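You operate a simulated robot arm through the tools that you are given. There is no shell and no other tool. Be economical: measure what you need, move in short steps, check, and stop when the job is done.

You run a simulated robot arm. Do the job below in one go: nothing can be reset, and whatever is moved stays where it is left.

Task
Emboss 2 on the blue holder's tag and 4 on the yellow holder's tag.
Fine: one stroke each, fingers out from under the die; both go back where they lay.
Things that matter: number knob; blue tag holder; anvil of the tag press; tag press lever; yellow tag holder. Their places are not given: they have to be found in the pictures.

Only the result counts: the job must be done as asked and must still hold three seconds after the hand-in. Knocking over, shifting, dropping, spilling or breaking anything else fails it.

Robot
A 7-joint arm with a two-finger parallel gripper, fixed in place. Base frame: the origin is at the foot of the arm, x ahead of it, y to its left, z up; the work surface is at about z = 0.86. Units: m, rad, N and s.
With the tool pointing down near the work surface it reaches from about 0.3 to 0.7 m from the base axis. Its first joint turns from -1.152 to 1.152 rad. Payload 1.57 kg.
The TCP is the grasp point between the finger pads, 0.03 m short of the fingertips. In the tool frame z runs along the fingers and y along their closing line. The gripper opens to 0.11 m. The fingers are 0.024 m wide and 0.012 m thick; the gripper's body (0.048 by 0.112 m) begins 0.078 m behind the TCP.
Orientation is told as [roll, pitch, yaw] about the base's x, y, z axes, in that order, counted from this pose: with the fingers straight down and closing along the base's y, the tool's x points along the base's -x, its y along +y and its z along -z.

Tools
- The arm moves only by the tool send_rows. Its argument "targets" is a list of rows, each a list of 2 entries, a list of its own where there are three numbers: the shift along the tool's x, y, z in units of 20 mm (1.0 is 20 mm), then the turn, a rotation vector about the tool's x, y, z in units of 4 degrees (1.0 is 4 degrees). In form: [[[tx, ty, tz], [wx, wy, wz]], ...]. A call has 1 to 8 rows; each row shifts and turns the commanded pose from where the row before left it, along the tool's axes as they then stand. "fingers" is the finger opening in m, from 0 to 0.11, set as the call begins (left out, the last holds). A call with a number of a shift or a turn outside -1 to 1 is refused whole. Each row takes 0.2 s and may step no farther than 0.05 m and 0.15 rad from the row before; otherwise, or with a gripper value out of range, the whole call is refused. A pose out of reach is approached as far as the arm can. The call stops where the force on the tool passes 90 N (or 10 N more than at its start, if that is more) or the arm is blocked; 0.2 s more then pass. Each finger travels about 0.108 m/s and halts on what it meets, pressing with about 33 N; the grip force reading is that of the motor and also rises with nothing between the fingers. The clock runs only during rows and for 0.2 s after the last one: add rows that do not move to give the fingers time. The reply holds the time, the measured pose of the TCP, the force on the tool along the base axes, the opening and the grip force, in the units named above and with some noise, and new pictures: "show" is both (left out), scene, wrist or none.
- Cameras (640 x 400 px; columns grow to the right, rows downward): "scene" is fixed at [0.1778, -0.411, 1.4107]; the picture's right is [0.74, -0.67, 0.00], its down [-0.35, -0.38, -0.86] and it looks along [0.58, 0.63, -0.52] (base axes); focal length 307 px, centre (320, 200). "wrist" rides on the gripper at [-0.036, 0, -0.08] in the tool frame; the picture's right is [0.00, -1.00, 0.00], its down [0.97, 0.00, -0.24] and it looks along [0.24, 0.00, 0.97] (tool axes); focal length 218 px, centre (320, 200).
- pixel_to_xyz(camera, pixels): for up to 12 pixels [column, row] of the newest picture of that camera ("zoom" is the newest enlarged one), the place [x, y, z] in the base frame of the surface seen there, good to about 0.002 m, but the place of the scene camera against the robot may be out by one fixed shift of up to 0.025 m in any direction. The clock stands still meanwhile.
- enlarge(camera, box): a new picture of the part [left, top, right, bottom] of that camera's present view, enlarged. The clock stands still meanwhile.
- hand_in(): hands the job in; it is judged then, once.

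Go step by step. Measure first, check grasps and placings, and put right what went wrong. The budget is 80 turns and 120 pictures, counting those below and the enlarged ones. Unless the task says otherwise, let go and move clear before handing in, and close with one line.

The tools are called after ">>>" by a JSON object that holds its "name" and its "arguments". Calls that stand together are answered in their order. send_rows: Moves the arm, as the interface text tells. Its arguments: {"type":"object","properties":{"targets":{"type":"array"},"fingers":{"type":"number"},"show":{"type":"string","enum":["both","scene","wrist","none"]}},"required":["targets"]} The other tools are called the same way: pixel_to_xyz (camera, pixels) gives the place of the surface under pixels of a picture; enlarge (camera, box) takes an enlarged picture of a part of a camera's view; hand_in () hands the job in.

At the start:

```text
clock: 0.0
ee_pos: [0.3444, 0.0803, 1.2503]
tcp_rot: [0.001, 0.0, 0.001]
contact_force: [-0.4, 0.1, 0.3]
opening: 0.1102
grip_force: 0.0
```

scene: 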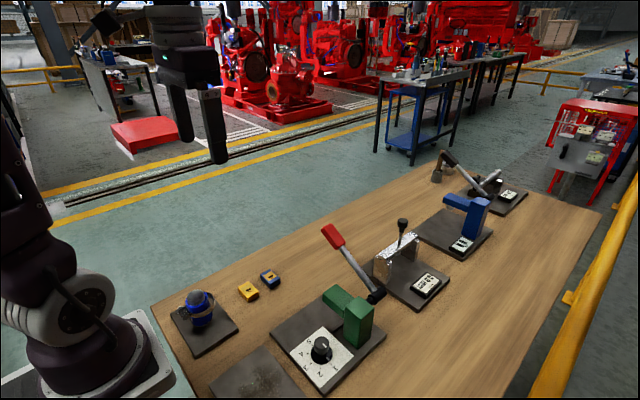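
wrist: 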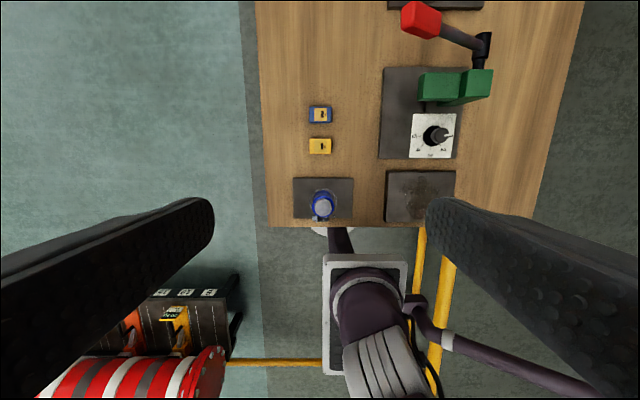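

The green press with the number dial and red lever is at about (330,340) in the scene, and the blue and yellow holders are at (270,278) and (248,290). I'll enlarge these to measure.

>>> {"name": "enlarge", "arguments": {"camera": "scene", "box": [220, 210, 400, 400]}}

>>> {"name": "enlarge", "arguments": {"camera": "wrist", "box": [260, 0, 520, 230]}}

>>> {"name": "pixel_to_xyz", "arguments": {"camera": "wrist", "pixels": [[320, 114], [320, 146], [435, 135], [420, 20], [440, 88], [475, 88], [483, 45], [400, 100], [432, 155], [322, 205], [424, 107], [412, 120]]}}

```text
2.11 times, centred on (310, 305) of scene
```

zoom: 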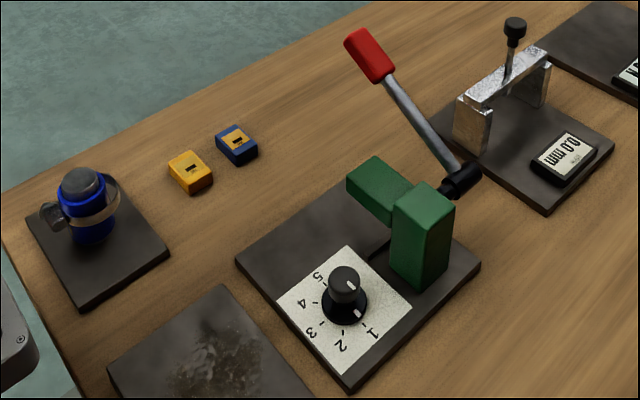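

```text
1.74 times, centred on (390, 115) of wrist
```

zoom: 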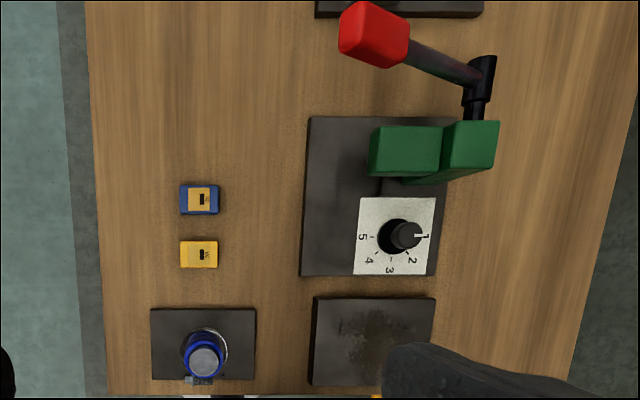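

```text
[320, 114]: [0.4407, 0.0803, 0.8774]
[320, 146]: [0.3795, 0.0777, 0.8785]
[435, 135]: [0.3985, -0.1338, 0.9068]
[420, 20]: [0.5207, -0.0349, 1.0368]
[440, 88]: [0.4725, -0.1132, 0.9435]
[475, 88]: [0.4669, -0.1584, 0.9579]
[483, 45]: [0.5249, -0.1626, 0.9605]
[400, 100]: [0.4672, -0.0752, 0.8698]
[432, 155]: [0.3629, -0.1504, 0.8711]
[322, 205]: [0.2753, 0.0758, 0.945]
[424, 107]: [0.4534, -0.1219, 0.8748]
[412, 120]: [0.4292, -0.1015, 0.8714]
```

The knob's white mark points at 1, and the numbers run clockwise in 45° steps as seen from above. I need a closer look at the press mouth and anvil, so I'll move nearer.

>>> {"name": "send_rows", "arguments": {"targets": [[[-1, 0, 0.9], [0, 0, 0]], [[-1, 0, 0.9], [0, 0, 0]], [[-1, 0, 0.9], [0, 0, 0]], [[-1, 0, 0.9], [0, 0, 0]], [[-1, 0.5, 0.9], [0, 0, 0]], [[-1, 0.5, 0.9], [0, 0, 0]], [[0, 0.5, 0.5], [0, 0, 0]], [[0, 0, 0], [0, 0, 0]]], "show": "none"}}

>>> {"name": "send_rows", "arguments": {"targets": [[[0, 0, 0], [1, 0, 0]], [[0, 0, 0], [1, 0, 0]], [[0, 0, 0], [1, 0, 0]], [[0, 0, 0], [1, 0, 0]], [[0, 0, 0], [1, 0, 0]], [[0, 0, 0], [1, 0, 0]], [[0, 0, 0], [1, 0, 0]], [[0, 0, 0], [1, 0, 0]]], "show": "wrist"}}

```text
clock: 1.8
ee_pos: [0.4649, 0.1094, 1.1311]
tcp_rot: [0.0, 0.001, 0.0]
contact_force: [0.4, -0.4, -0.6]
opening: 0.1097
grip_force: 0.0
```

```text
clock: 3.6
ee_pos: [0.4654, 0.1112, 1.1305]
tcp_rot: [-0.56, 0.0, -0.001]
contact_force: [-0.1, 0.2, -0.2]
opening: 0.11
grip_force: 0.0
```

wrist: 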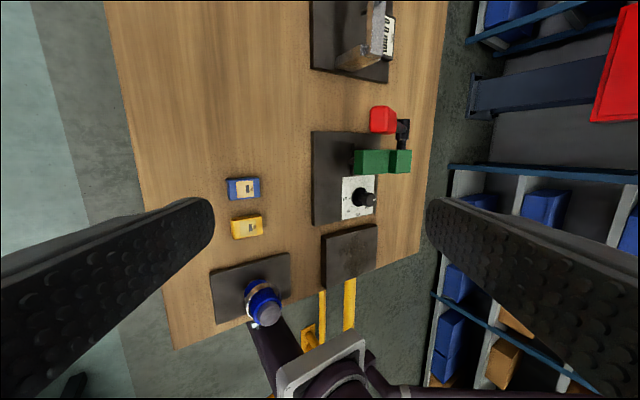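

The press is at (365,165), still seen mostly from above. I'll enlarge it and go lower for a side view.

>>> {"name": "send_rows", "arguments": {"targets": [[[0, 0.9, 0.5], [1, 0, 0]], [[0, 0.9, 0.5], [1, 0, 0]], [[0, 0.9, 0.5], [1, 0, 0]], [[0, 0.9, 0.5], [1, 0, 0]], [[0, 0.5, 0.5], [1, 0, 0]], [[0, 0, 0.5], [1, 0, 0]]], "show": "wrist"}}

>>> {"name": "enlarge", "arguments": {"camera": "wrist", "box": [200, 80, 440, 230]}}

```text
clock: 5.0
ee_pos: [0.4651, 0.1345, 1.0357]
tcp_rot: [-0.98, 0.001, 0.001]
contact_force: [0.3, -1.0, 0.2]
opening: 0.1101
grip_force: 0.2
```

wrist: 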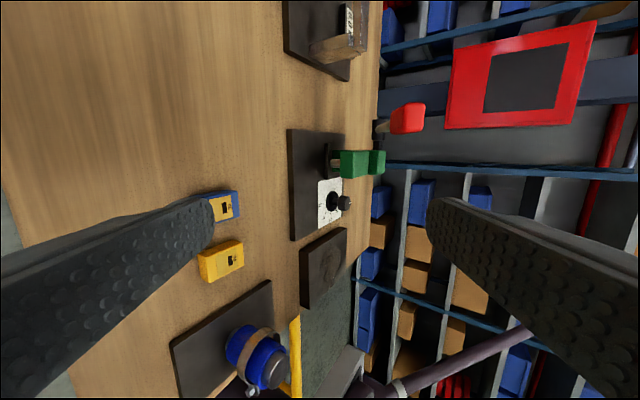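

```text
2.67 times, centred on (320, 155) of wrist
```

zoom: 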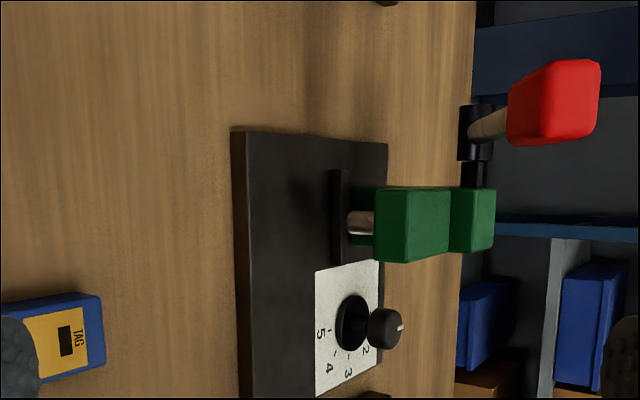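

Enlarged, the anvil is the dark slab at (338,215), with the metal die above it at (360,222). I'll measure both.

>>> {"name": "pixel_to_xyz", "arguments": {"camera": "zoom", "pixels": [[337, 180], [337, 215], [337, 258], [334, 215], [343, 178], [350, 222], [360, 222], [368, 222], [290, 180], [382, 225], [378, 190], [378, 258]]}}

>>> {"name": "enlarge", "arguments": {"camera": "wrist", "box": [310, 130, 390, 180]}}

>>> {"name": "enlarge", "arguments": {"camera": "scene", "box": [290, 270, 390, 380]}}

```text
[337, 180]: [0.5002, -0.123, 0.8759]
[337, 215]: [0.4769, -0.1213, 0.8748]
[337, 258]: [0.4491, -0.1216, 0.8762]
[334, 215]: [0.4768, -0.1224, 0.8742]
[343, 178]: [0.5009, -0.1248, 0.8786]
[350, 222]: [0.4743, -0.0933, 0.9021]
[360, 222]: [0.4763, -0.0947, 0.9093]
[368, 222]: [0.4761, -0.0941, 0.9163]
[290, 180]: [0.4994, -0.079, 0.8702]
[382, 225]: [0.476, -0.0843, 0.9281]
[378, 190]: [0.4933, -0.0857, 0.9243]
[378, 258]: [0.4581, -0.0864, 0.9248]
```

```text
8.00 times, centred on (350, 155) of wrist
```

zoom: 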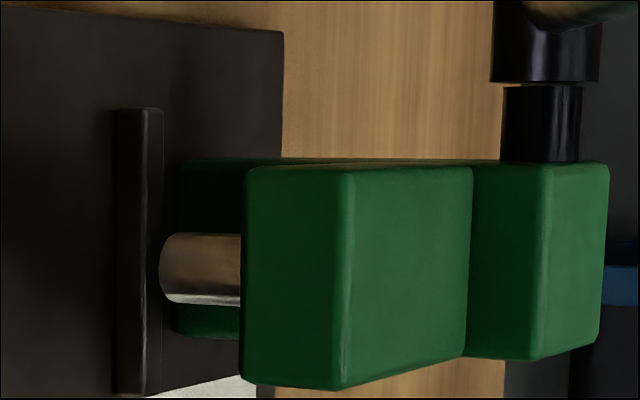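

```text
3.64 times, centred on (340, 325) of scene
```

zoom: 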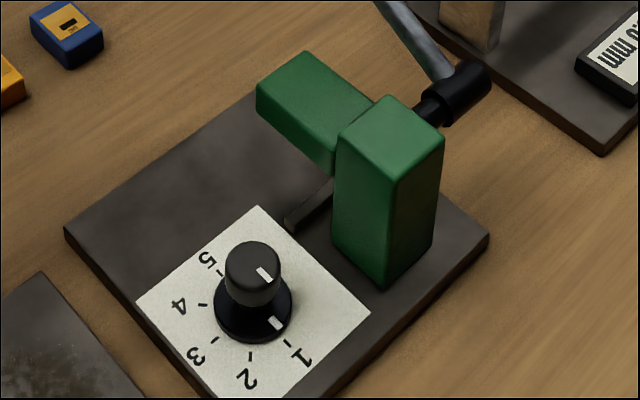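

The die's centre is about x 0.476, y -0.103, with its bottom at z≈0.90. The bar with its front face at y≈-0.122 is a back stop. I'll straighten the tool and yaw by -90° so that the fingers close along x.

>>> {"name": "send_rows", "arguments": {"targets": [[[0, 0, 0], [-1, 0, 0]], [[0, 0, 0], [-1, 0, 0]], [[0, 0, 0], [-1, 0, 0]], [[0, 0, 0], [-1, 0, 0]], [[0, 0, 0], [-1, 0, 0]], [[0, 0, 0], [-1, 0, 0]], [[0, 0, 0], [-1, 0, 0]], [[0, 0, 0], [-1, 0, 0]]], "show": "none", "fingers": 0.06}}

>>> {"name": "send_rows", "arguments": {"targets": [[[0, 0, 0], [-1, 0, 0]], [[0, 0, 0], [-1, 0, 0]], [[0, 0, 0], [-1, 0, 0]], [[0, 0, 0], [-1, 0, 0]], [[0, 0, 0], [-1, 0, 0]], [[0, 0, 0], [-1, 0, 0]], [[0.5, 0, 0], [0, 0, 1]], [[0.5, 0, 0], [0, 0, 1]]], "show": "none"}}

>>> {"name": "send_rows", "arguments": {"targets": [[[0.5, 0, 0], [0, 0, 1]], [[0.5, 0, 0], [0, 0, 1]], [[0.5, 0, 0], [0, 0, 1]], [[0.5, 0, 0], [0, 0, 1]], [[0, 0, 0], [0, 0, 1]], [[0, 0, 0], [0, 0, 1]], [[0, 0, 0], [0, 0, 1]], [[0, 0, 0], [0, 0, 1]]], "show": "none"}}

>>> {"name": "send_rows", "arguments": {"targets": [[[0, 0, 0], [0, 0, 1]], [[0, 0, 0], [0, 0, 1]], [[0, 0, 0], [0, 0, 1]], [[0, 0, 0], [0, 0, 1]], [[0, 0, 0], [0, 0, 1]], [[0, 0, 0], [0, 0, 1]], [[0, 0, 0], [0, 0, 1]], [[0, 0, 0], [0, 0, 1]]], "show": "none"}}

>>> {"name": "send_rows", "arguments": {"targets": [[[0, 0, 0], [0, 0, 1]], [[0, 0, 0], [0, 0, 1]], [[0, 0, 0], [0, 0, 1]], [[0, 0, 0], [0, 0, 1]], [[0, 0, 0], [0, 0, 0.5]]], "show": "wrist"}}

```text
clock: 6.8
ee_pos: [0.4649, 0.1344, 1.0351]
tcp_rot: [-0.418, 0.001, 0.001]
contact_force: [-0.4, 0.7, 0.6]
opening: 0.0601
grip_force: 0.0
```

```text
clock: 8.6
ee_pos: [0.446, 0.134, 1.0352]
tcp_rot: [0.001, 0.001, -0.143]
contact_force: [0.3, 0.0, -0.4]
opening: 0.0598
grip_force: 0.0
```

```text
clock: 10.4
ee_pos: [0.4064, 0.1458, 1.035]
tcp_rot: [0.0, 0.001, -0.699]
contact_force: [0.1, -0.8, -0.2]
opening: 0.0601
grip_force: 0.1
```

```text
clock: 12.2
ee_pos: [0.4064, 0.1455, 1.036]
tcp_rot: [0.0, 0.001, -1.259]
contact_force: [0.7, -1.0, -0.6]
opening: 0.06
grip_force: 0.0
```

```text
clock: 13.4
ee_pos: [0.4061, 0.1447, 1.0358]
tcp_rot: [-0.001, 0.001, -1.572]
contact_force: [-0.5, -0.7, -0.5]
opening: 0.0602
grip_force: 0.0
```

wrist: 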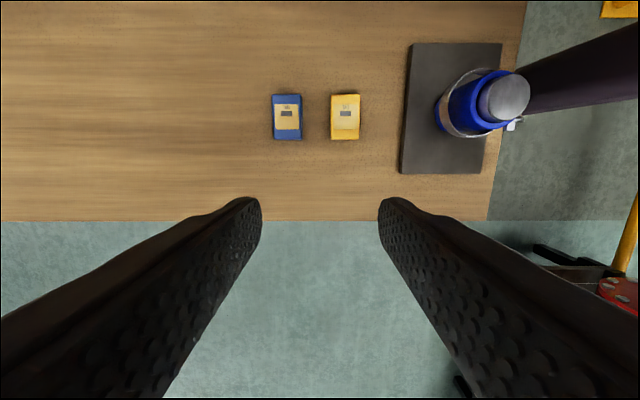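

Both holders are now clear to see at (287,117) and (345,117), long side along y. I'll enlarge and measure their edges.

>>> {"name": "enlarge", "arguments": {"camera": "wrist", "box": [250, 80, 378, 160]}}

>>> {"name": "pixel_to_xyz", "arguments": {"camera": "zoom", "pixels": [[118, 180], [255, 180], [185, 78], [192, 285], [190, 170], [412, 180], [545, 180], [475, 78], [475, 290], [475, 170], [265, 300], [320, 200]]}}

```text
5.00 times, centred on (314, 120) of wrist
```

zoom: 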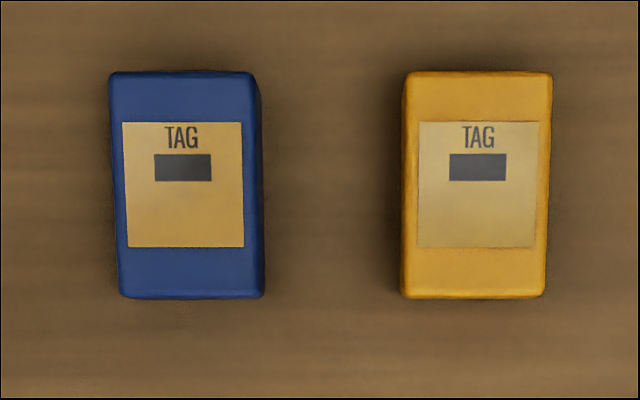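

```text
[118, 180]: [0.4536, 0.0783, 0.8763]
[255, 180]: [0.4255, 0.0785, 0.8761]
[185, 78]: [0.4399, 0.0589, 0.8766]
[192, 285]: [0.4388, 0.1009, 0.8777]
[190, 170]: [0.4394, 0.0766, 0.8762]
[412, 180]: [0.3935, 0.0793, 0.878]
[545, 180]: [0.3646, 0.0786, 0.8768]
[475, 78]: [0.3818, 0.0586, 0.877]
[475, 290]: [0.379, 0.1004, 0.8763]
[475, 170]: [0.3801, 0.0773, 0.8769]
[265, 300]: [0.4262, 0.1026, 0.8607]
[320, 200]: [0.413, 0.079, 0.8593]
```

Blue is centred near (0.4395, 0.080) and yellow near (0.3795, 0.080). Each measures about 0.030 by 0.045 m with its top at 0.877. Next I'll set the dial, so I'll hover over the knob.

>>> {"name": "send_rows", "arguments": {"targets": [[[-1, 0, 0], [0, 0, 0]], [[-1, 0, 0], [0, 0, 0]], [[-1, 0, 0], [0, 0, 0]], [[-1, 0, 0], [0, 0, 0]], [[-1, 0, 0], [0, 0, 0]], [[-1, 0, 0], [0, 0, 0]], [[-1, -0.38, 0], [0, 0, 0]], [[-1, 0, 0], [0, 0, 0]]], "show": "none"}}

>>> {"name": "send_rows", "arguments": {"targets": [[[-1, 0, 0], [0, 0, 0]], [[-1, 0, 0], [0, 0, 0]], [[-1, 0, 0], [0, 0, 0]], [[-1, 0, 0], [0, 0, 0]], [[-1, 0, 0], [0, 0, 0]], [[-1, 0, 0], [0, 0, 0]], [[0, 0, 0], [0, 0, 0]]], "show": "wrist"}}

>>> {"name": "enlarge", "arguments": {"camera": "wrist", "box": [240, 120, 400, 220]}}

```text
clock: 15.2
ee_pos: [0.399, -0.016, 1.0346]
tcp_rot: [0.001, -0.001, -1.57]
contact_force: [0.4, -0.4, 0.0]
opening: 0.06
grip_force: 0.1
```

```text
clock: 16.8
ee_pos: [0.3981, -0.1358, 1.0351]
tcp_rot: [0.001, 0.0, -1.571]
contact_force: [0.5, -0.6, -0.1]
opening: 0.0601
grip_force: 0.0
```

wrist: 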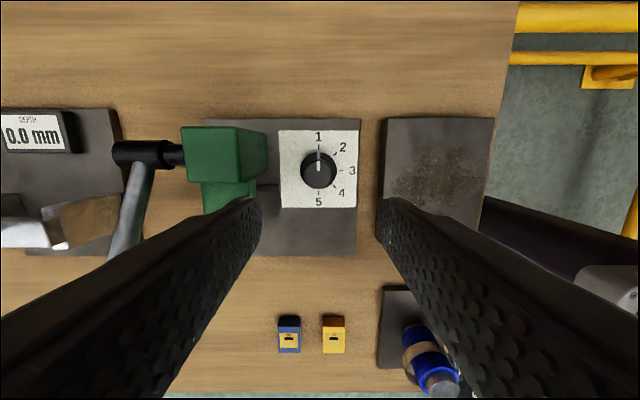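

```text
4.00 times, centred on (320, 170) of wrist
```

zoom: 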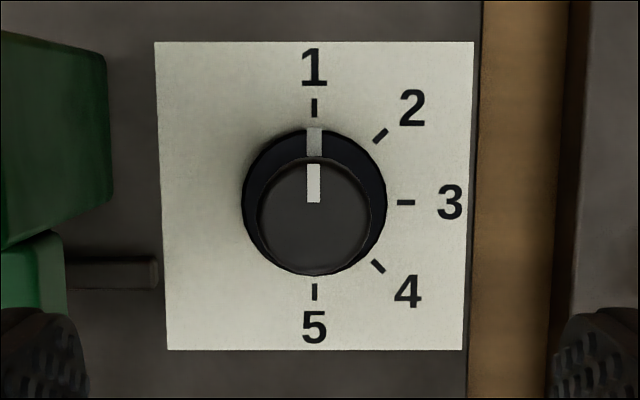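

>>> {"name": "pixel_to_xyz", "arguments": {"camera": "zoom", "pixels": [[315, 230], [262, 220], [370, 220], [315, 165], [315, 272], [314, 108], [315, 292], [406, 202], [378, 137], [315, 140], [250, 190], [195, 200]]}}

```text
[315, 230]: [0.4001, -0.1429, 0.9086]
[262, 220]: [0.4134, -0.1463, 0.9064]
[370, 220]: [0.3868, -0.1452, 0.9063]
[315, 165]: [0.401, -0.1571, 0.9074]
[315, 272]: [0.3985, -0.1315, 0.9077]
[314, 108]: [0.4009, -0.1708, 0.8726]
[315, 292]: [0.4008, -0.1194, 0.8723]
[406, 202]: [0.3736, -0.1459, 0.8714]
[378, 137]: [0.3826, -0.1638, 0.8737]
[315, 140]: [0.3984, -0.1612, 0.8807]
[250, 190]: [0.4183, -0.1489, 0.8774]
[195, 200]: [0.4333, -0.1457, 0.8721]
```

The knob's axis is at about (0.4005, -0.1452), with radius 0.0133 and its top at 0.908. I'll pre-turn by -45°, come down around it and check before closing.

>>> {"name": "send_rows", "arguments": {"targets": [[[-0.47, 0.12, 0], [0, 0, 0]], [[0, 0, 0], [0, 0, -1]], [[0, 0, 0.5], [0, 0, -1]], [[0, 0, 0.5], [0, 0, -1]], [[0, 0, 0.5], [0, 0, -1]], [[0, 0, 0.5], [0, 0, -1]], [[0, 0, 0.5], [0, 0, -1]], [[0, 0, 0.5], [0, 0, -1]]], "show": "none", "fingers": 0.05}}

>>> {"name": "send_rows", "arguments": {"targets": [[[0, 0, 0.5], [0, 0, -1]], [[0, 0, 0.5], [0, 0, -1]], [[0, 0, 0.5], [0, 0, -1]], [[0, 0, 0.5], [0, 0, -1]], [[0, 0, 0], [0, 0, -0.25]], [[0, 0, 0], [0, 0, 0]]], "show": "both"}}

```text
clock: 18.6
ee_pos: [0.4016, -0.1443, 0.9734]
tcp_rot: [0.001, 0.0, -1.08]
contact_force: [0.1, 0.4, 0.1]
opening: 0.0502
grip_force: 0.1
```

```text
clock: 20.0
ee_pos: [0.4017, -0.1445, 0.935]
tcp_rot: [0.0, 0.0, -0.785]
contact_force: [0.3, 0.4, 0.3]
opening: 0.0501
grip_force: 0.0
```

scene: 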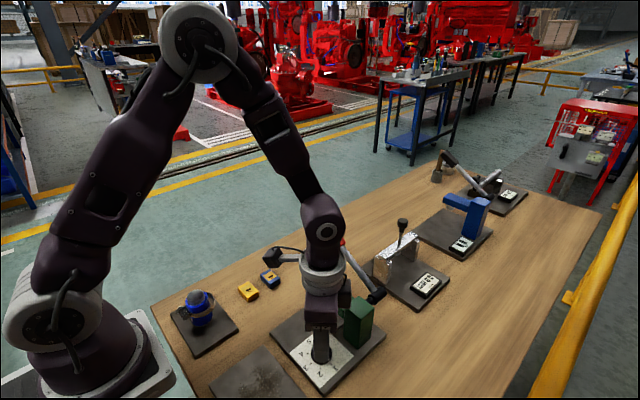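
wrist: 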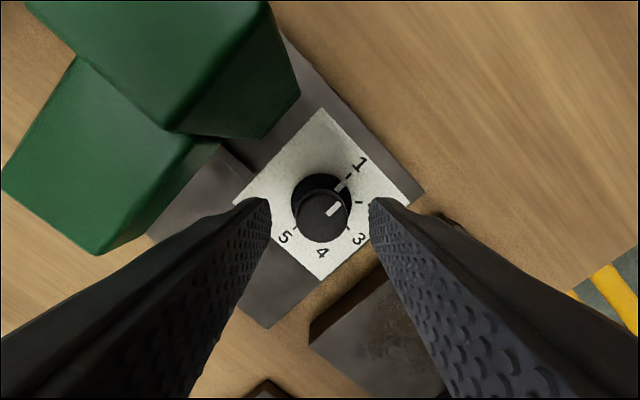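

The knob is centred between the fingers at (322,210). I'll go down the last 20 mm and close.

>>> {"name": "send_rows", "arguments": {"targets": [[[0.02, -0.067, 0.5], [0, 0, 0]], [[0, 0, 0.48], [0, 0, 0]], [[0, 0, 0], [0, 0, 0]]], "show": "none"}}

>>> {"name": "send_rows", "arguments": {"targets": [[[0, 0, 0], [0, 0, 0]], [[0, 0, 0], [0, 0, 0]], [[0, 0, 0], [0, 0, 0]]], "show": "wrist", "fingers": 0.022}}

```text
clock: 20.8
ee_pos: [0.3995, -0.1459, 0.915]
tcp_rot: [0.0, -0.001, -0.787]
contact_force: [0.2, 0.8, 0.2]
opening: 0.0502
grip_force: 0.0
```

```text
clock: 21.6
ee_pos: [0.4004, -0.1456, 0.916]
tcp_rot: [-0.001, 0.001, -0.785]
contact_force: [4.5, 6.2, -4.5]
opening: 0.0278
grip_force: 37.5
```

wrist: 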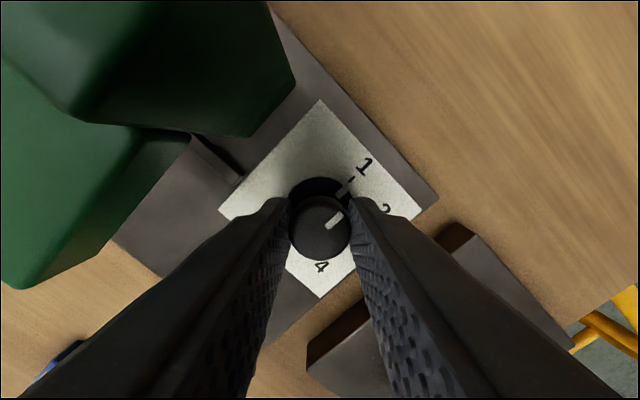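

The knob is gripped (opening 0.0278). I'll turn it +45° about tool z, which is clockwise from above and toward 2.

>>> {"name": "send_rows", "arguments": {"targets": [[[0, 0, 0], [0, 0, 1]], [[0, 0, 0], [0, 0, 1]], [[0, 0, 0], [0, 0, 1]], [[0, 0, 0], [0, 0, 1]], [[0, 0, 0], [0, 0, 1]], [[0, 0, 0], [0, 0, 1]]], "show": "none"}}

>>> {"name": "send_rows", "arguments": {"targets": [[[0, 0, 0], [0, 0, 1]], [[0, 0, 0], [0, 0, 1]], [[0, 0, 0], [0, 0, 1]], [[0, 0, 0], [0, 0, 1]], [[0, 0, 0], [0, 0, 1]], [[0, 0, 0], [0, 0, 0.25]], [[0, 0, 0], [0, 0, 0]]], "show": "wrist"}}

>>> {"name": "enlarge", "arguments": {"camera": "wrist", "box": [240, 140, 400, 280]}}

```text
clock: 23.0
ee_pos: [0.4005, -0.1451, 0.9153]
tcp_rot: [0.001, -0.001, -1.207]
contact_force: [7.3, 7.2, -5.8]
opening: 0.0274
grip_force: 37.9
```

```text
clock: 24.6
ee_pos: [0.3995, -0.146, 0.9163]
tcp_rot: [0.0, 0.0, -1.571]
contact_force: [7.7, 1.8, -9.7]
opening: 0.0277
grip_force: 37.7
```

wrist: 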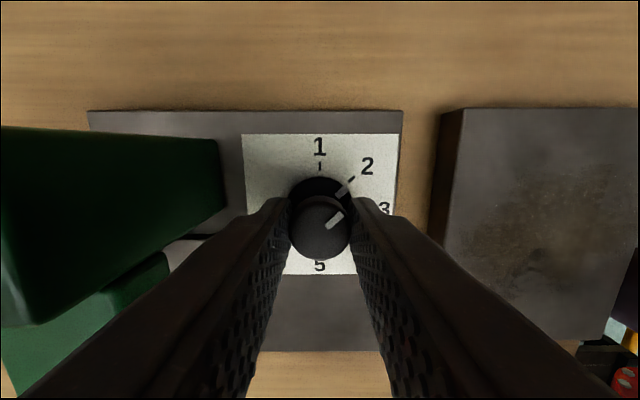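

```text
2.86 times, centred on (320, 210) of wrist
```

zoom: 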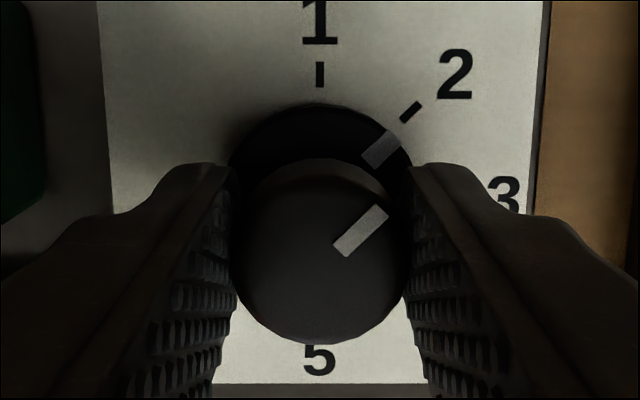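

The knob now points at 2. I'll release, lift, and move over to behind the blue holder.

>>> {"name": "send_rows", "arguments": {"targets": [[[0, 0, 0], [0, 0, 0]], [[0, 0, 0], [0, 0, 0]], [[0, 0, -1], [0, 0, 0]], [[0, 0, -1], [0, 0, 0]], [[0, 0, -1], [0, 0, 0]], [[0, 0, -1], [0, 0, 0]], [[0, 0, -1], [0, 0, 0]], [[0.5, 0, 0], [0, 0, 0]]], "show": "wrist", "fingers": 0.05}}

>>> {"name": "send_rows", "arguments": {"targets": [[[1, 0, 0], [0, 0, 0]], [[1, 0, 0], [0, 0, 0]], [[1, 0, 0], [0, 0, 0]], [[1, 0, 0], [0, 0, 0]], [[1, 0, 0], [0, 0, 0]], [[1, 0, 0], [0, 0, 0]], [[1, 0, 0], [0, 0, 0]], [[1, 0, 0], [0, 0, 0]]], "show": "none"}}

>>> {"name": "send_rows", "arguments": {"targets": [[[1, 0.5, 0], [0, 0, 0]], [[1, 0.5, 0], [0, 0, 0]], [[1, 0.5, 0], [0, 0, 0]], [[1, 0.5, 0], [0, 0, 0]], [[1, 0, 0], [0, 0, 0]], [[1, 0, 0], [0, 0, 0]], [[1, 0, 0], [0, 0, 0]], [[0, 0, 0], [0, -1, 0]]], "show": "none"}}

>>> {"name": "send_rows", "arguments": {"targets": [[[0, 0, 0], [0, -1, 0]], [[0, 0, 0], [0, -1, 0]], [[0, 0, 0], [0, -1, 0]], [[0, 0, 0], [0, -1, 0]], [[0, 0, 0], [0, -1, 0]], [[0, 0, 0], [0, -1, 0]], [[0, 0, 0], [0, -1, 0]], [[0, 0, 0], [0, -1, 0]]], "show": "none"}}

>>> {"name": "send_rows", "arguments": {"targets": [[[0, 0, 0], [0, -1, 0]], [[0, 0, 0], [0, -1, 0]], [[0, 0, 0], [0, -1, 0]], [[0, 0, 0], [0, -1, 0]], [[0, 0, 0], [0, -1, 0]], [[0, 0, 0], [0, -1, 0]], [[0, 0, 0], [0, 0, 0]]], "show": "both"}}

```text
clock: 26.4
ee_pos: [0.3996, -0.1352, 1.0153]
tcp_rot: [0.001, 0.001, -1.571]
contact_force: [0.5, -0.9, 0.2]
opening: 0.0501
grip_force: 0.1
```

wrist: 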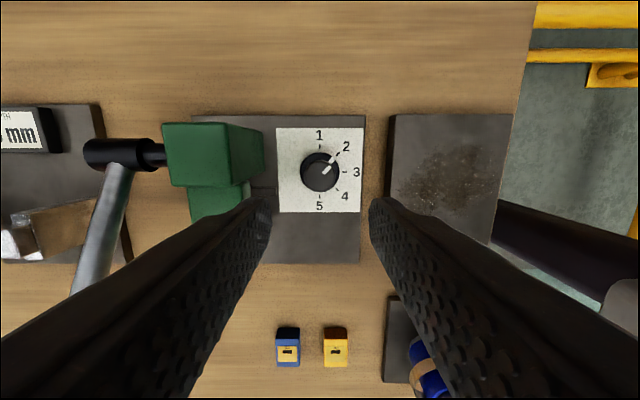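

```text
clock: 28.2
ee_pos: [0.3996, 0.0246, 1.0158]
tcp_rot: [0.0, 0.0, -1.569]
contact_force: [-0.1, 0.0, 0.2]
opening: 0.0498
grip_force: 0.0
```

```text
clock: 30.0
ee_pos: [0.4393, 0.1647, 1.014]
tcp_rot: [0.0, -0.071, -1.572]
contact_force: [-0.5, 0.0, -0.4]
opening: 0.0501
grip_force: 0.1
```

```text
clock: 31.8
ee_pos: [0.4392, 0.1643, 1.0162]
tcp_rot: [-0.002, -0.63, -1.572]
contact_force: [0.0, -0.2, 0.3]
opening: 0.0503
grip_force: 0.1
```

```text
clock: 33.4
ee_pos: [0.4393, 0.1653, 1.0149]
tcp_rot: [0.001, -1.046, -1.571]
contact_force: [0.5, -0.6, -0.8]
opening: 0.0501
grip_force: 0.0
```

scene: 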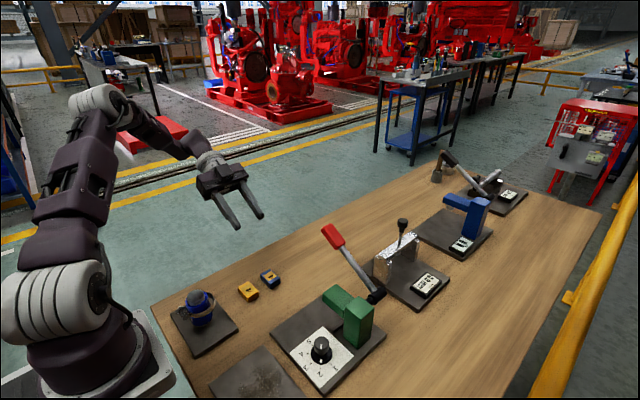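
wrist: 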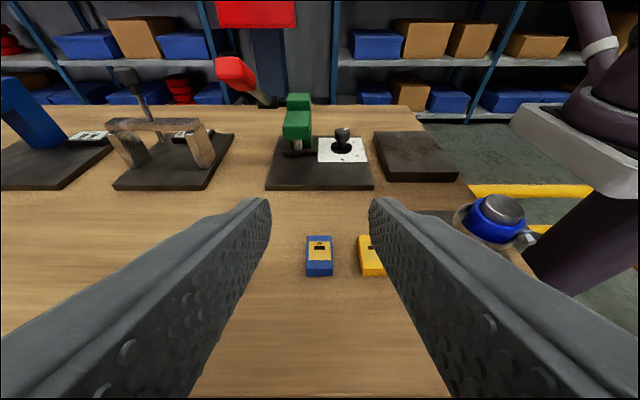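

The tilt is reached, and the blue holder is centred at (319,255) between the fingers. I'll take an enlarged look at the press mouth from this angle.

>>> {"name": "enlarge", "arguments": {"camera": "wrist", "box": [255, 80, 385, 200]}}

>>> {"name": "pixel_to_xyz", "arguments": {"camera": "wrist", "pixels": [[306, 255], [333, 255], [319, 237], [319, 274], [296, 133], [296, 146], [285, 153], [310, 152], [275, 184], [310, 133], [284, 133], [240, 72]]}}

```text
3.33 times, centred on (320, 140) of wrist
```

zoom: 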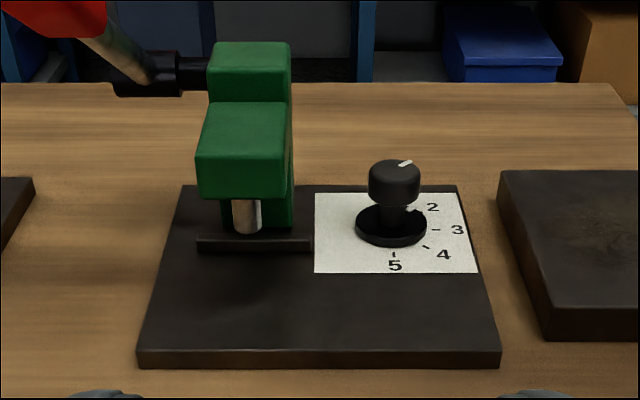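

```text
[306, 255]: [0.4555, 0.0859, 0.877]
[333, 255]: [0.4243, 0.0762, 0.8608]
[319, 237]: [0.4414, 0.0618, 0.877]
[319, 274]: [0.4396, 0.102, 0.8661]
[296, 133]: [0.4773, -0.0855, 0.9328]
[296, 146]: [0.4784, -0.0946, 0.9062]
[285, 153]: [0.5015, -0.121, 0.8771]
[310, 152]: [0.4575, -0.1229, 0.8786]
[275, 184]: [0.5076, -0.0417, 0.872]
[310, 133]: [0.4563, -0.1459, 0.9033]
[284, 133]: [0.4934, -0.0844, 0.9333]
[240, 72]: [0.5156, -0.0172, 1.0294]
```

The fence's front face is at y≈-0.122 and the die's x is about 0.476. I'll approach the rear of the blue holder along the tool axis.

>>> {"name": "send_rows", "arguments": {"targets": [[[1, 0, 0], [0, 0, 0]], [[1, 0, 0], [0, 0, 0]], [[1, 0, 0], [0, 0, 0]], [[1, 0, 0], [0, 0, 0]], [[0.12, 0, 1], [0, 0, 0]], [[0, 0, 1], [0, 0, 0]], [[0, 0, 1], [0, 0, 0]], [[0, 0, 0], [0, 0, 0]]], "show": "wrist", "fingers": 0.044}}

```text
clock: 35.2
ee_pos: [0.4401, 0.1535, 0.9139]
tcp_rot: [0.0, -1.048, -1.57]
contact_force: [-1.1, 0.1, 0.6]
opening: 0.044
grip_force: 0.0
```

wrist: 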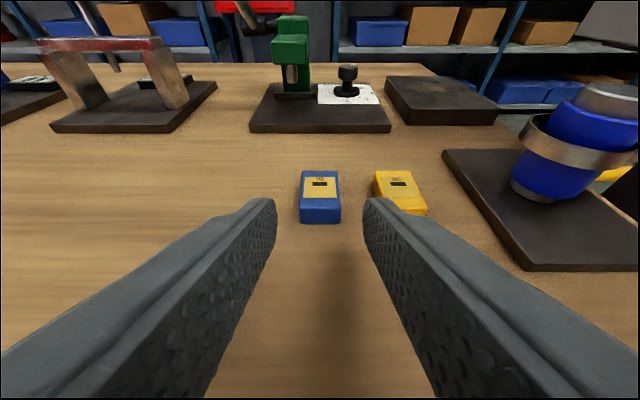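

The approach is aligned, with blue at col 320. I'll go the last 50 mm, then grip.

>>> {"name": "send_rows", "arguments": {"targets": [[[0, 0, 1], [0, 0, 0]], [[0, 0, 1], [0, 0, 0]], [[0, 0, 0.5], [0, 0, 0]], [[0, 0, 0], [0, 0, 0]]], "show": "wrist"}}

>>> {"name": "send_rows", "arguments": {"targets": [[[0, 0, 0], [0, 0, 0]], [[0, 0, 0], [0, 0, 0]], [[0, 0, 0], [0, 0, 0]]], "show": "wrist", "fingers": 0.025}}

```text
clock: 36.2
ee_pos: [0.4404, 0.1114, 0.8889]
tcp_rot: [0.0, -1.046, -1.571]
contact_force: [-0.2, -0.1, 0.4]
opening: 0.0439
grip_force: 0.2
```

wrist: 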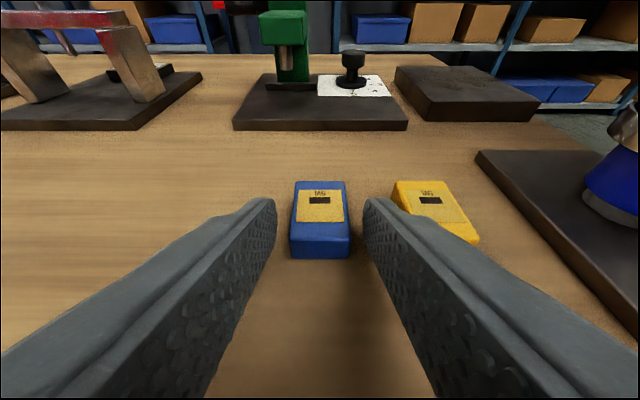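

```text
clock: 37.0
ee_pos: [0.4402, 0.1108, 0.8888]
tcp_rot: [0.0, -1.046, -1.57]
contact_force: [-0.6, -1.1, -0.3]
opening: 0.0288
grip_force: 32.9
```

wrist: 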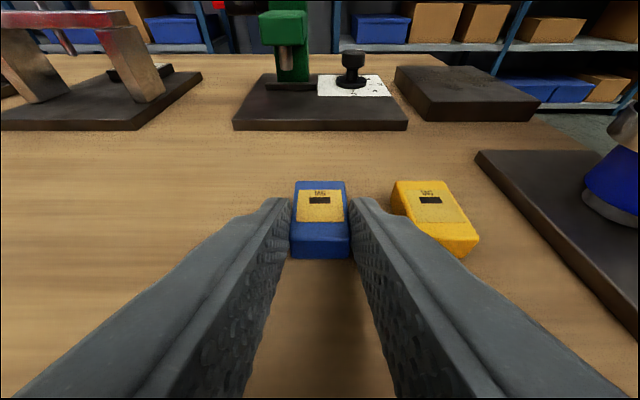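

The blue holder is gripped (opening 0.0288), and the TCP at its original place is (0.4402, 0.1108, 0.8888). I'll lift 30 mm, shift in x and carry it toward the mouth.

>>> {"name": "send_rows", "arguments": {"targets": [[[-0.65, 0, -0.375], [0, 0, 0]], [[-0.65, 0, -0.375], [0, 0, 0]], [[-0.5, 0.9, 0.866], [0, 0, 0]], [[-0.5, 0.9, 0.866], [0, 0, 0]], [[-0.5, 0, 0.866], [0, 0, 0]], [[-0.5, 0, 0.866], [0, 0, 0]], [[-0.5, 0, 0.866], [0, 0, 0]], [[0, 0, 0], [0, 0, 0]]], "show": "both"}}

>>> {"name": "enlarge", "arguments": {"camera": "wrist", "box": [230, 50, 410, 270]}}

```text
clock: 38.8
ee_pos: [0.4752, 0.0103, 0.9185]
tcp_rot: [-0.001, -1.047, -1.571]
contact_force: [0.2, -0.1, -0.9]
opening: 0.0291
grip_force: 32.3
```

scene: 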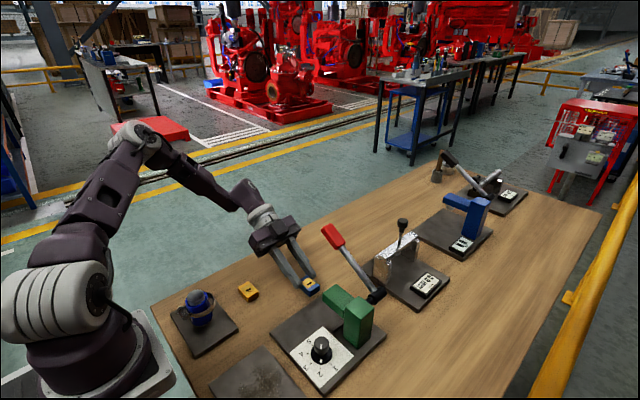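
wrist: 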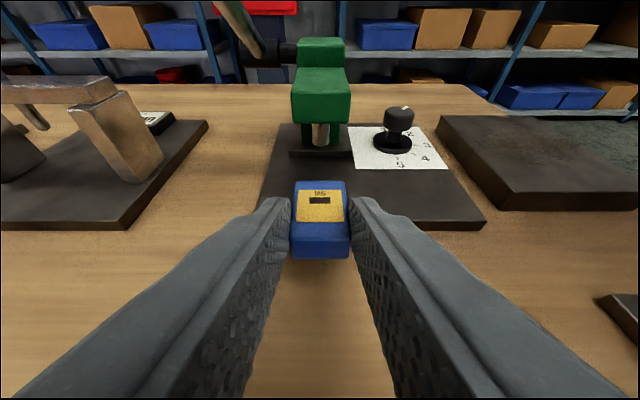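

```text
1.82 times, centred on (320, 160) of wrist
```

zoom: 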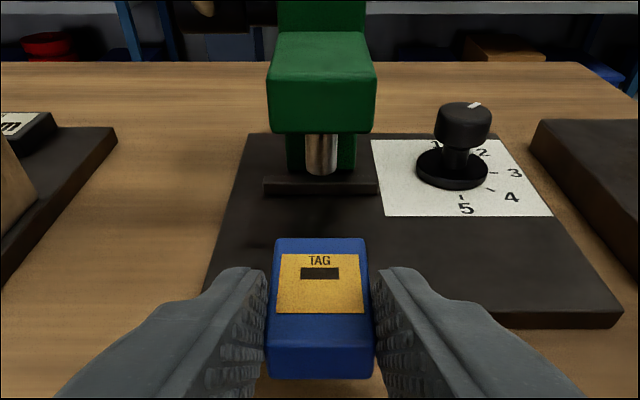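

Die and holder line up (zoom cols 321 and 320). I'll measure the die, fence and holder once more from here.

>>> {"name": "pixel_to_xyz", "arguments": {"camera": "zoom", "pixels": [[321, 170], [308, 155], [334, 155], [321, 179], [321, 182], [321, 190], [270, 188], [374, 188], [321, 205], [321, 240], [320, 128], [320, 350]]}}

>>> {"name": "enlarge", "arguments": {"camera": "wrist", "box": [285, 110, 365, 170]}}

```text
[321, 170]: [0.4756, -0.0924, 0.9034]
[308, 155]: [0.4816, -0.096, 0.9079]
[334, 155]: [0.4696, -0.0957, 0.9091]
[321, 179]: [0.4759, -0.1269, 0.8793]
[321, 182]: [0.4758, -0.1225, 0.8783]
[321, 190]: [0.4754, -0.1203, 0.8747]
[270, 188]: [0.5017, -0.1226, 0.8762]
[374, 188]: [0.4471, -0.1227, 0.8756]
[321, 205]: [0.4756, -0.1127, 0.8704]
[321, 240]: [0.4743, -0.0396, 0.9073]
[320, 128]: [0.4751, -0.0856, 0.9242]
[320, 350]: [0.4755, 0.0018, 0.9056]
```

```text
6.67 times, centred on (325, 140) of wrist
```

zoom: 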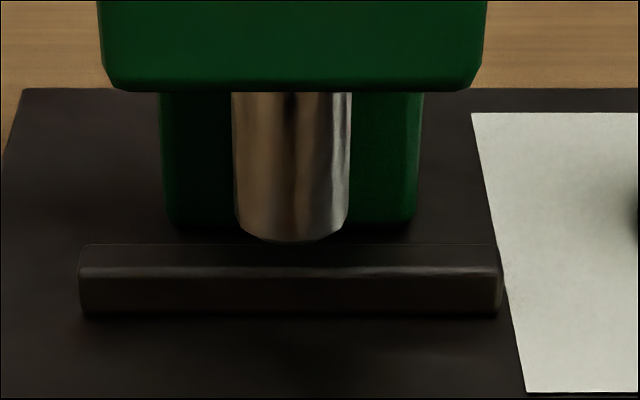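

Plate z is 0.870, the fence front is at y≈-0.1217 and the die centre is at y≈-0.1005. I'll lower to about 2.5 mm above the plate and slide in to just short of the fence.

>>> {"name": "send_rows", "arguments": {"targets": [[[0.714, 0, 0.41], [0, 0, 0]], [[-0.5, 0, 0.866], [0, 0, 0]], [[-0.5, 0, 0.866], [0, 0, 0]], [[-0.5, 0, 0.866], [0, 0, 0]], [[-0.3, 0, 0.52], [0, 0, 0]], [[0, 0, 0], [0, 0, 0]]], "show": "wrist"}}

>>> {"name": "enlarge", "arguments": {"camera": "wrist", "box": [240, 100, 400, 280]}}

```text
clock: 40.2
ee_pos: [0.476, -0.0619, 0.9021]
tcp_rot: [0.0, -1.048, -1.57]
contact_force: [0.1, 0.0, -0.7]
opening: 0.0287
grip_force: 32.3
```

wrist: 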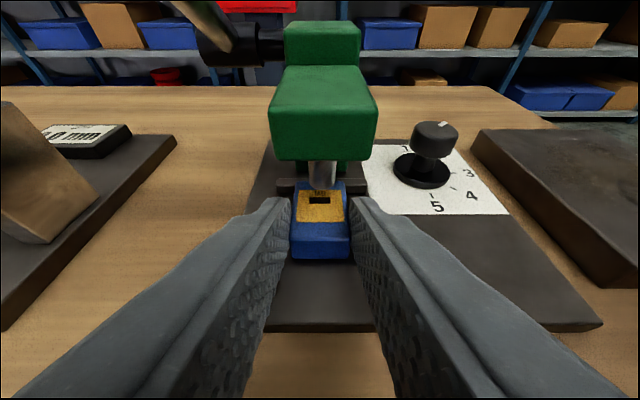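

```text
2.22 times, centred on (320, 190) of wrist
```

zoom: 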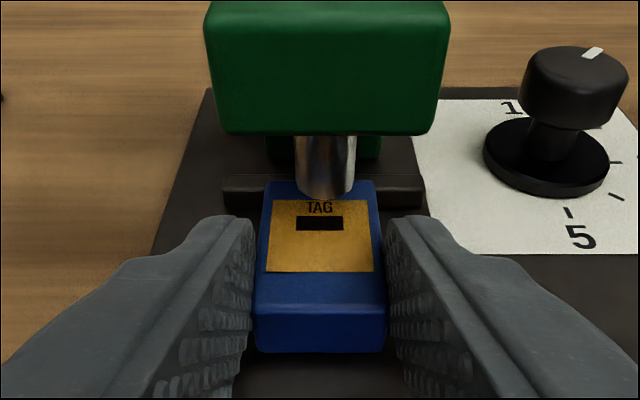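

About 6 mm is left to the fence. I'll ease in and then lower to the plate, watching the force.

>>> {"name": "send_rows", "arguments": {"targets": [[[-0.1, 0, 0.173], [0, 0, 0]], [[-0.03, 0, 0.052], [0, 0, 0]], [[0, 0, 0], [0, 0, 0]]], "show": "none"}}

```text
clock: 41.0
ee_pos: [0.476, -0.067, 0.9037]
tcp_rot: [-0.001, -1.048, -1.571]
contact_force: [0.7, -0.1, -0.1]
opening: 0.0291
grip_force: 33.4
```

There is no contact yet. I'll lower 2 mm to the plate and nudge 1.5 mm toward the fence.

>>> {"name": "send_rows", "arguments": {"targets": [[[0.087, 0, 0.05], [0, 0, 0]], [[0, 0, 0], [0, 0, 0]]], "show": "none"}}

>>> {"name": "send_rows", "arguments": {"targets": [[[-0.0375, 0, 0.065], [0, 0, 0]], [[0, 0, 0], [0, 0, 0]]], "show": "wrist"}}

>>> {"name": "enlarge", "arguments": {"camera": "wrist", "box": [260, 150, 380, 270]}}

```text
clock: 41.6
ee_pos: [0.4758, -0.0658, 0.9006]
tcp_rot: [0.001, -1.048, -1.572]
contact_force: [0.2, 1.3, 10.9]
opening: 0.029
grip_force: 33.3
```

```text
clock: 42.2
ee_pos: [0.4752, -0.0683, 0.9011]
tcp_rot: [0.0, -1.047, -1.571]
contact_force: [-0.5, 5.4, 15.4]
opening: 0.0289
grip_force: 32.9
```

wrist: 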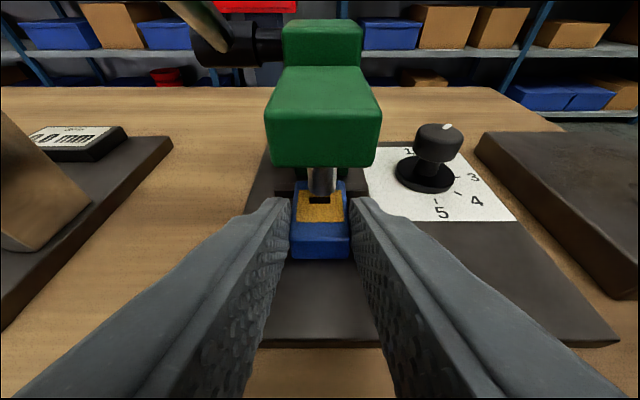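

```text
3.33 times, centred on (320, 210) of wrist
```

zoom: 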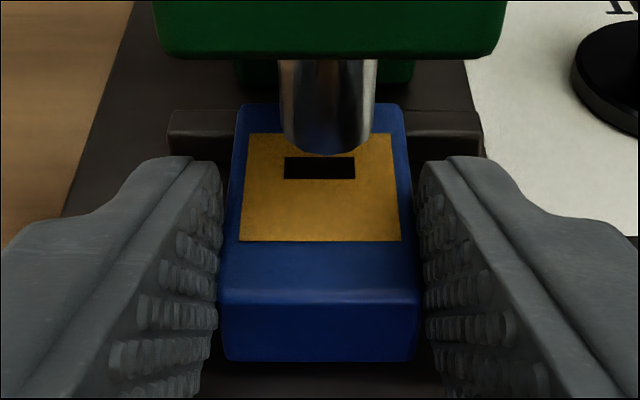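

It is on the plate (15 N) with 5 N in y. I'll ease the down-force slightly and nudge 1.5 mm more to confirm contact with the fence.

>>> {"name": "send_rows", "arguments": {"targets": [[[-0.03, 0, -0.0175], [0, 0, 0]], [[-0.0375, 0, 0.065], [0, 0, 0]], [[0, 0, 0], [0, 0, 0]]], "show": "none"}}

>>> {"name": "enlarge", "arguments": {"camera": "wrist", "box": [270, 150, 370, 250]}}

>>> {"name": "pixel_to_xyz", "arguments": {"camera": "zoom", "pixels": [[235, 130], [410, 130], [320, 350], [320, 250], [170, 130], [470, 130]]}}

```text
clock: 43.0
ee_pos: [0.4755, -0.0686, 0.9022]
tcp_rot: [0.0, -1.047, -1.571]
contact_force: [0.2, 1.7, 3.9]
opening: 0.0286
grip_force: 33.1
```

```text
4.00 times, centred on (320, 200) of wrist
```

zoom: 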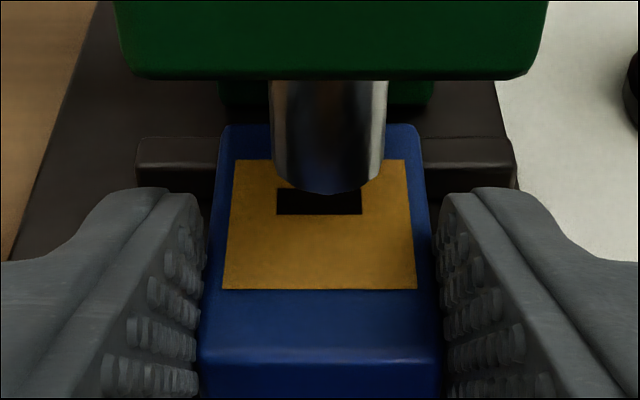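

```text
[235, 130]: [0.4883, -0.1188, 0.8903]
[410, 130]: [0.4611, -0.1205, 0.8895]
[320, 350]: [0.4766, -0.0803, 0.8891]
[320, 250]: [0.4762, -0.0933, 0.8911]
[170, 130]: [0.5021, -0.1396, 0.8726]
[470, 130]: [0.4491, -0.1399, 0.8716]
```

The front edge reads y≈-0.120 and the y force is low. I'll nudge 1 mm at a time until the fence pushes back.

>>> {"name": "send_rows", "arguments": {"targets": [[[-0.03, 0, 0.052], [0, 0, 0]], [[0, 0, 0], [0, 0, 0]]], "show": "none"}}

>>> {"name": "send_rows", "arguments": {"targets": [[[-0.02, 0, 0.035], [0, 0, 0]], [[0, 0, 0], [0, 0, 0]]], "show": "none"}}

```text
clock: 43.6
ee_pos: [0.4761, -0.0687, 0.9015]
tcp_rot: [0.002, -1.046, -1.571]
contact_force: [-6.3, 21.1, 6.6]
opening: 0.0289
grip_force: 33.1
```

```text
clock: 44.2
ee_pos: [0.4763, -0.0693, 0.9014]
tcp_rot: [-0.001, -1.046, -1.57]
contact_force: [-4.0, 28.9, 1.7]
opening: 0.0291
grip_force: 33.0
```

The fence contact is confirmed (21–29 N in y). I'll relax 1 mm, release and withdraw along the tool axis.

>>> {"name": "send_rows", "arguments": {"targets": [[[0.035, 0, -0.04], [0, 0, 0]], [[0, 0, 0], [0, 0, 0]]], "show": "none"}}

>>> {"name": "send_rows", "arguments": {"targets": [[[0, 0, 0], [0, 0, 0]], [[0, 0, 0], [0, 0, 0]], [[0, 0, -1], [0, 0, 0]], [[0, 0, -1], [0, 0, 0]], [[0, 0, -1], [0, 0, 0]], [[0, 0, 0], [0, 0, 0]]], "show": "both", "fingers": 0.044}}

>>> {"name": "enlarge", "arguments": {"camera": "wrist", "box": [240, 60, 400, 240]}}

```text
clock: 44.8
ee_pos: [0.4775, -0.0712, 0.9014]
tcp_rot: [-0.001, -1.047, -1.569]
contact_force: [1.8, 15.2, -3.0]
opening: 0.0289
grip_force: 33.1
```

```text
clock: 46.2
ee_pos: [0.4763, -0.019, 0.9311]
tcp_rot: [-0.001, -1.047, -1.571]
contact_force: [0.5, -0.3, -0.1]
opening: 0.0439
grip_force: 0.0
```

scene: 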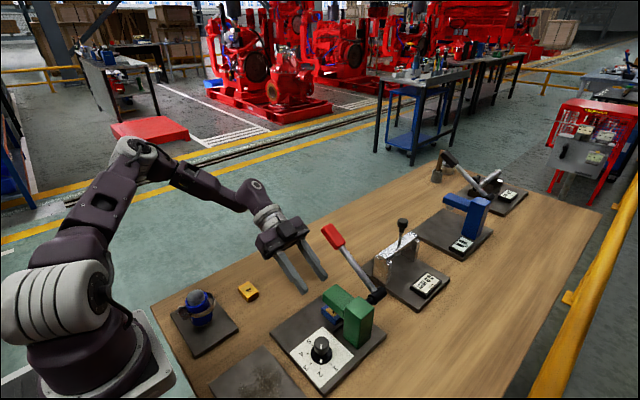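
wrist: 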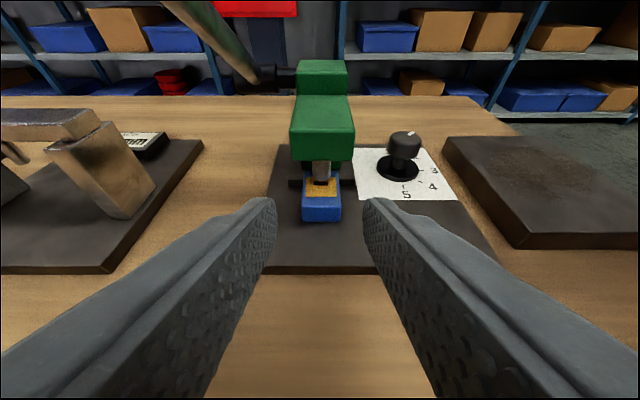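

```text
2.22 times, centred on (320, 150) of wrist
```

zoom: 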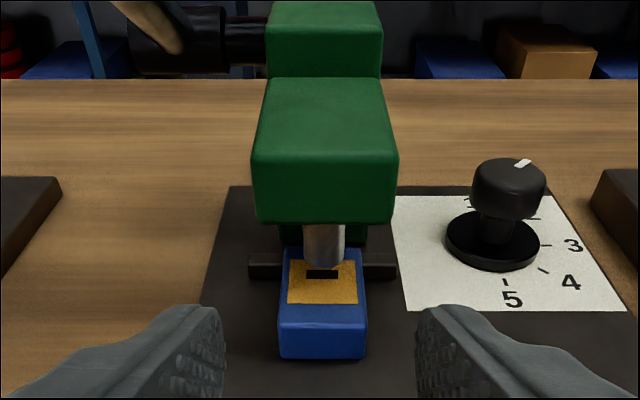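

The blue holder sits under the die against the fence and the fingers are clear. I'll back off, straighten up and look at the lever.

>>> {"name": "send_rows", "arguments": {"targets": [[[0, 0, -1], [0, 0, 0]], [[0, 0, -1], [0, 0, 0]], [[0, 0, -1], [0, 0, 0]], [[0, 0, -1], [0, 0, 0]], [[0, 0, -1], [0, 0, 0]], [[0, 0, -1], [0, 0, 0]], [[0, 0, -1], [0, 0, 0]]], "show": "none", "fingers": 0.0}}

>>> {"name": "send_rows", "arguments": {"targets": [[[-0.5, 0, 0], [0, 1, 0]], [[-0.5, 0, 0], [0, 1, 0]], [[-0.5, 0, 0], [0, 1, 0]], [[-0.5, 0, 0], [0, 1, 0]], [[0, 0, 0], [0, 1, 0]], [[0, 0, 0], [0, 1, 0]], [[0, 0, 0], [0, 1, 0]], [[0, 0, 0], [0, 1, 0]]], "show": "none"}}

>>> {"name": "send_rows", "arguments": {"targets": [[[0, 0, 0], [0, 1, 0]], [[0, 0, 0], [0, 1, 0]], [[0, 0, 0], [0, 1, 0]], [[0, 0, 0], [0, 1, 0]], [[0, 0, 0], [0, 1, 0]], [[0, 0, 0], [0, 1, 0]], [[0, 0, 0], [0, 1, 0]], [[0, 0, -1], [0, 0, 0]]], "show": "none"}}

>>> {"name": "send_rows", "arguments": {"targets": [[[0, 1, -1], [0, 0, 0]], [[0, 1, -1], [0, 0, 0]], [[0, 0.2, -1], [0, 0, 0]], [[0, 0, -1], [0, 0, 0]], [[-1, 0, 0], [0, 0, 0]], [[-1, 0, 0], [0, 0, 0]], [[0, 0, 0], [0, 0, 0]]], "show": "both"}}

```text
clock: 47.8
ee_pos: [0.4778, 0.1034, 1.0019]
tcp_rot: [0.001, -1.047, -1.571]
contact_force: [-0.5, -0.2, -0.3]
opening: 0.0001
grip_force: 21.2
```

```text
clock: 49.6
ee_pos: [0.4761, 0.0797, 1.0341]
tcp_rot: [-0.001, -0.489, -1.569]
contact_force: [0.3, -0.2, -0.2]
opening: 0.0002
grip_force: 21.0
```

```text
clock: 51.4
ee_pos: [0.4754, 0.0789, 1.0537]
tcp_rot: [0.0, 0.001, -1.571]
contact_force: [0.8, -0.2, -0.1]
opening: 0.0
grip_force: 21.0
```

```text
clock: 53.0
ee_pos: [0.5211, 0.0393, 1.1342]
tcp_rot: [0.0, -0.002, -1.571]
contact_force: [-0.3, -0.5, 0.3]
opening: 0.0
grip_force: 21.4
```

scene: 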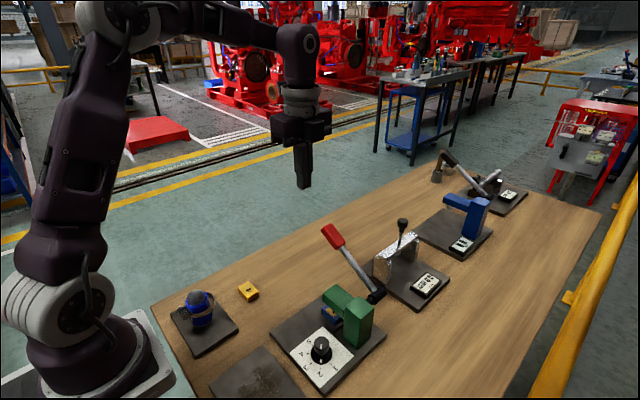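
wrist: 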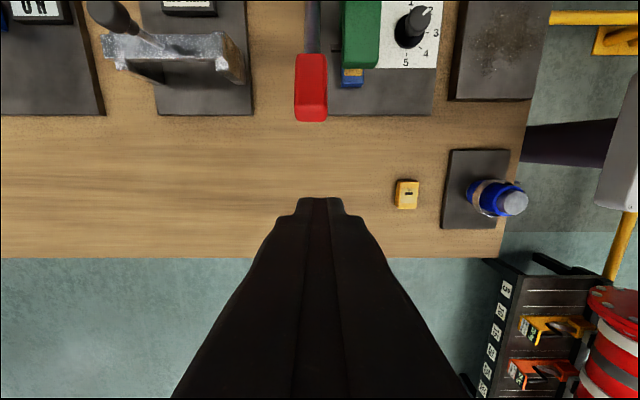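

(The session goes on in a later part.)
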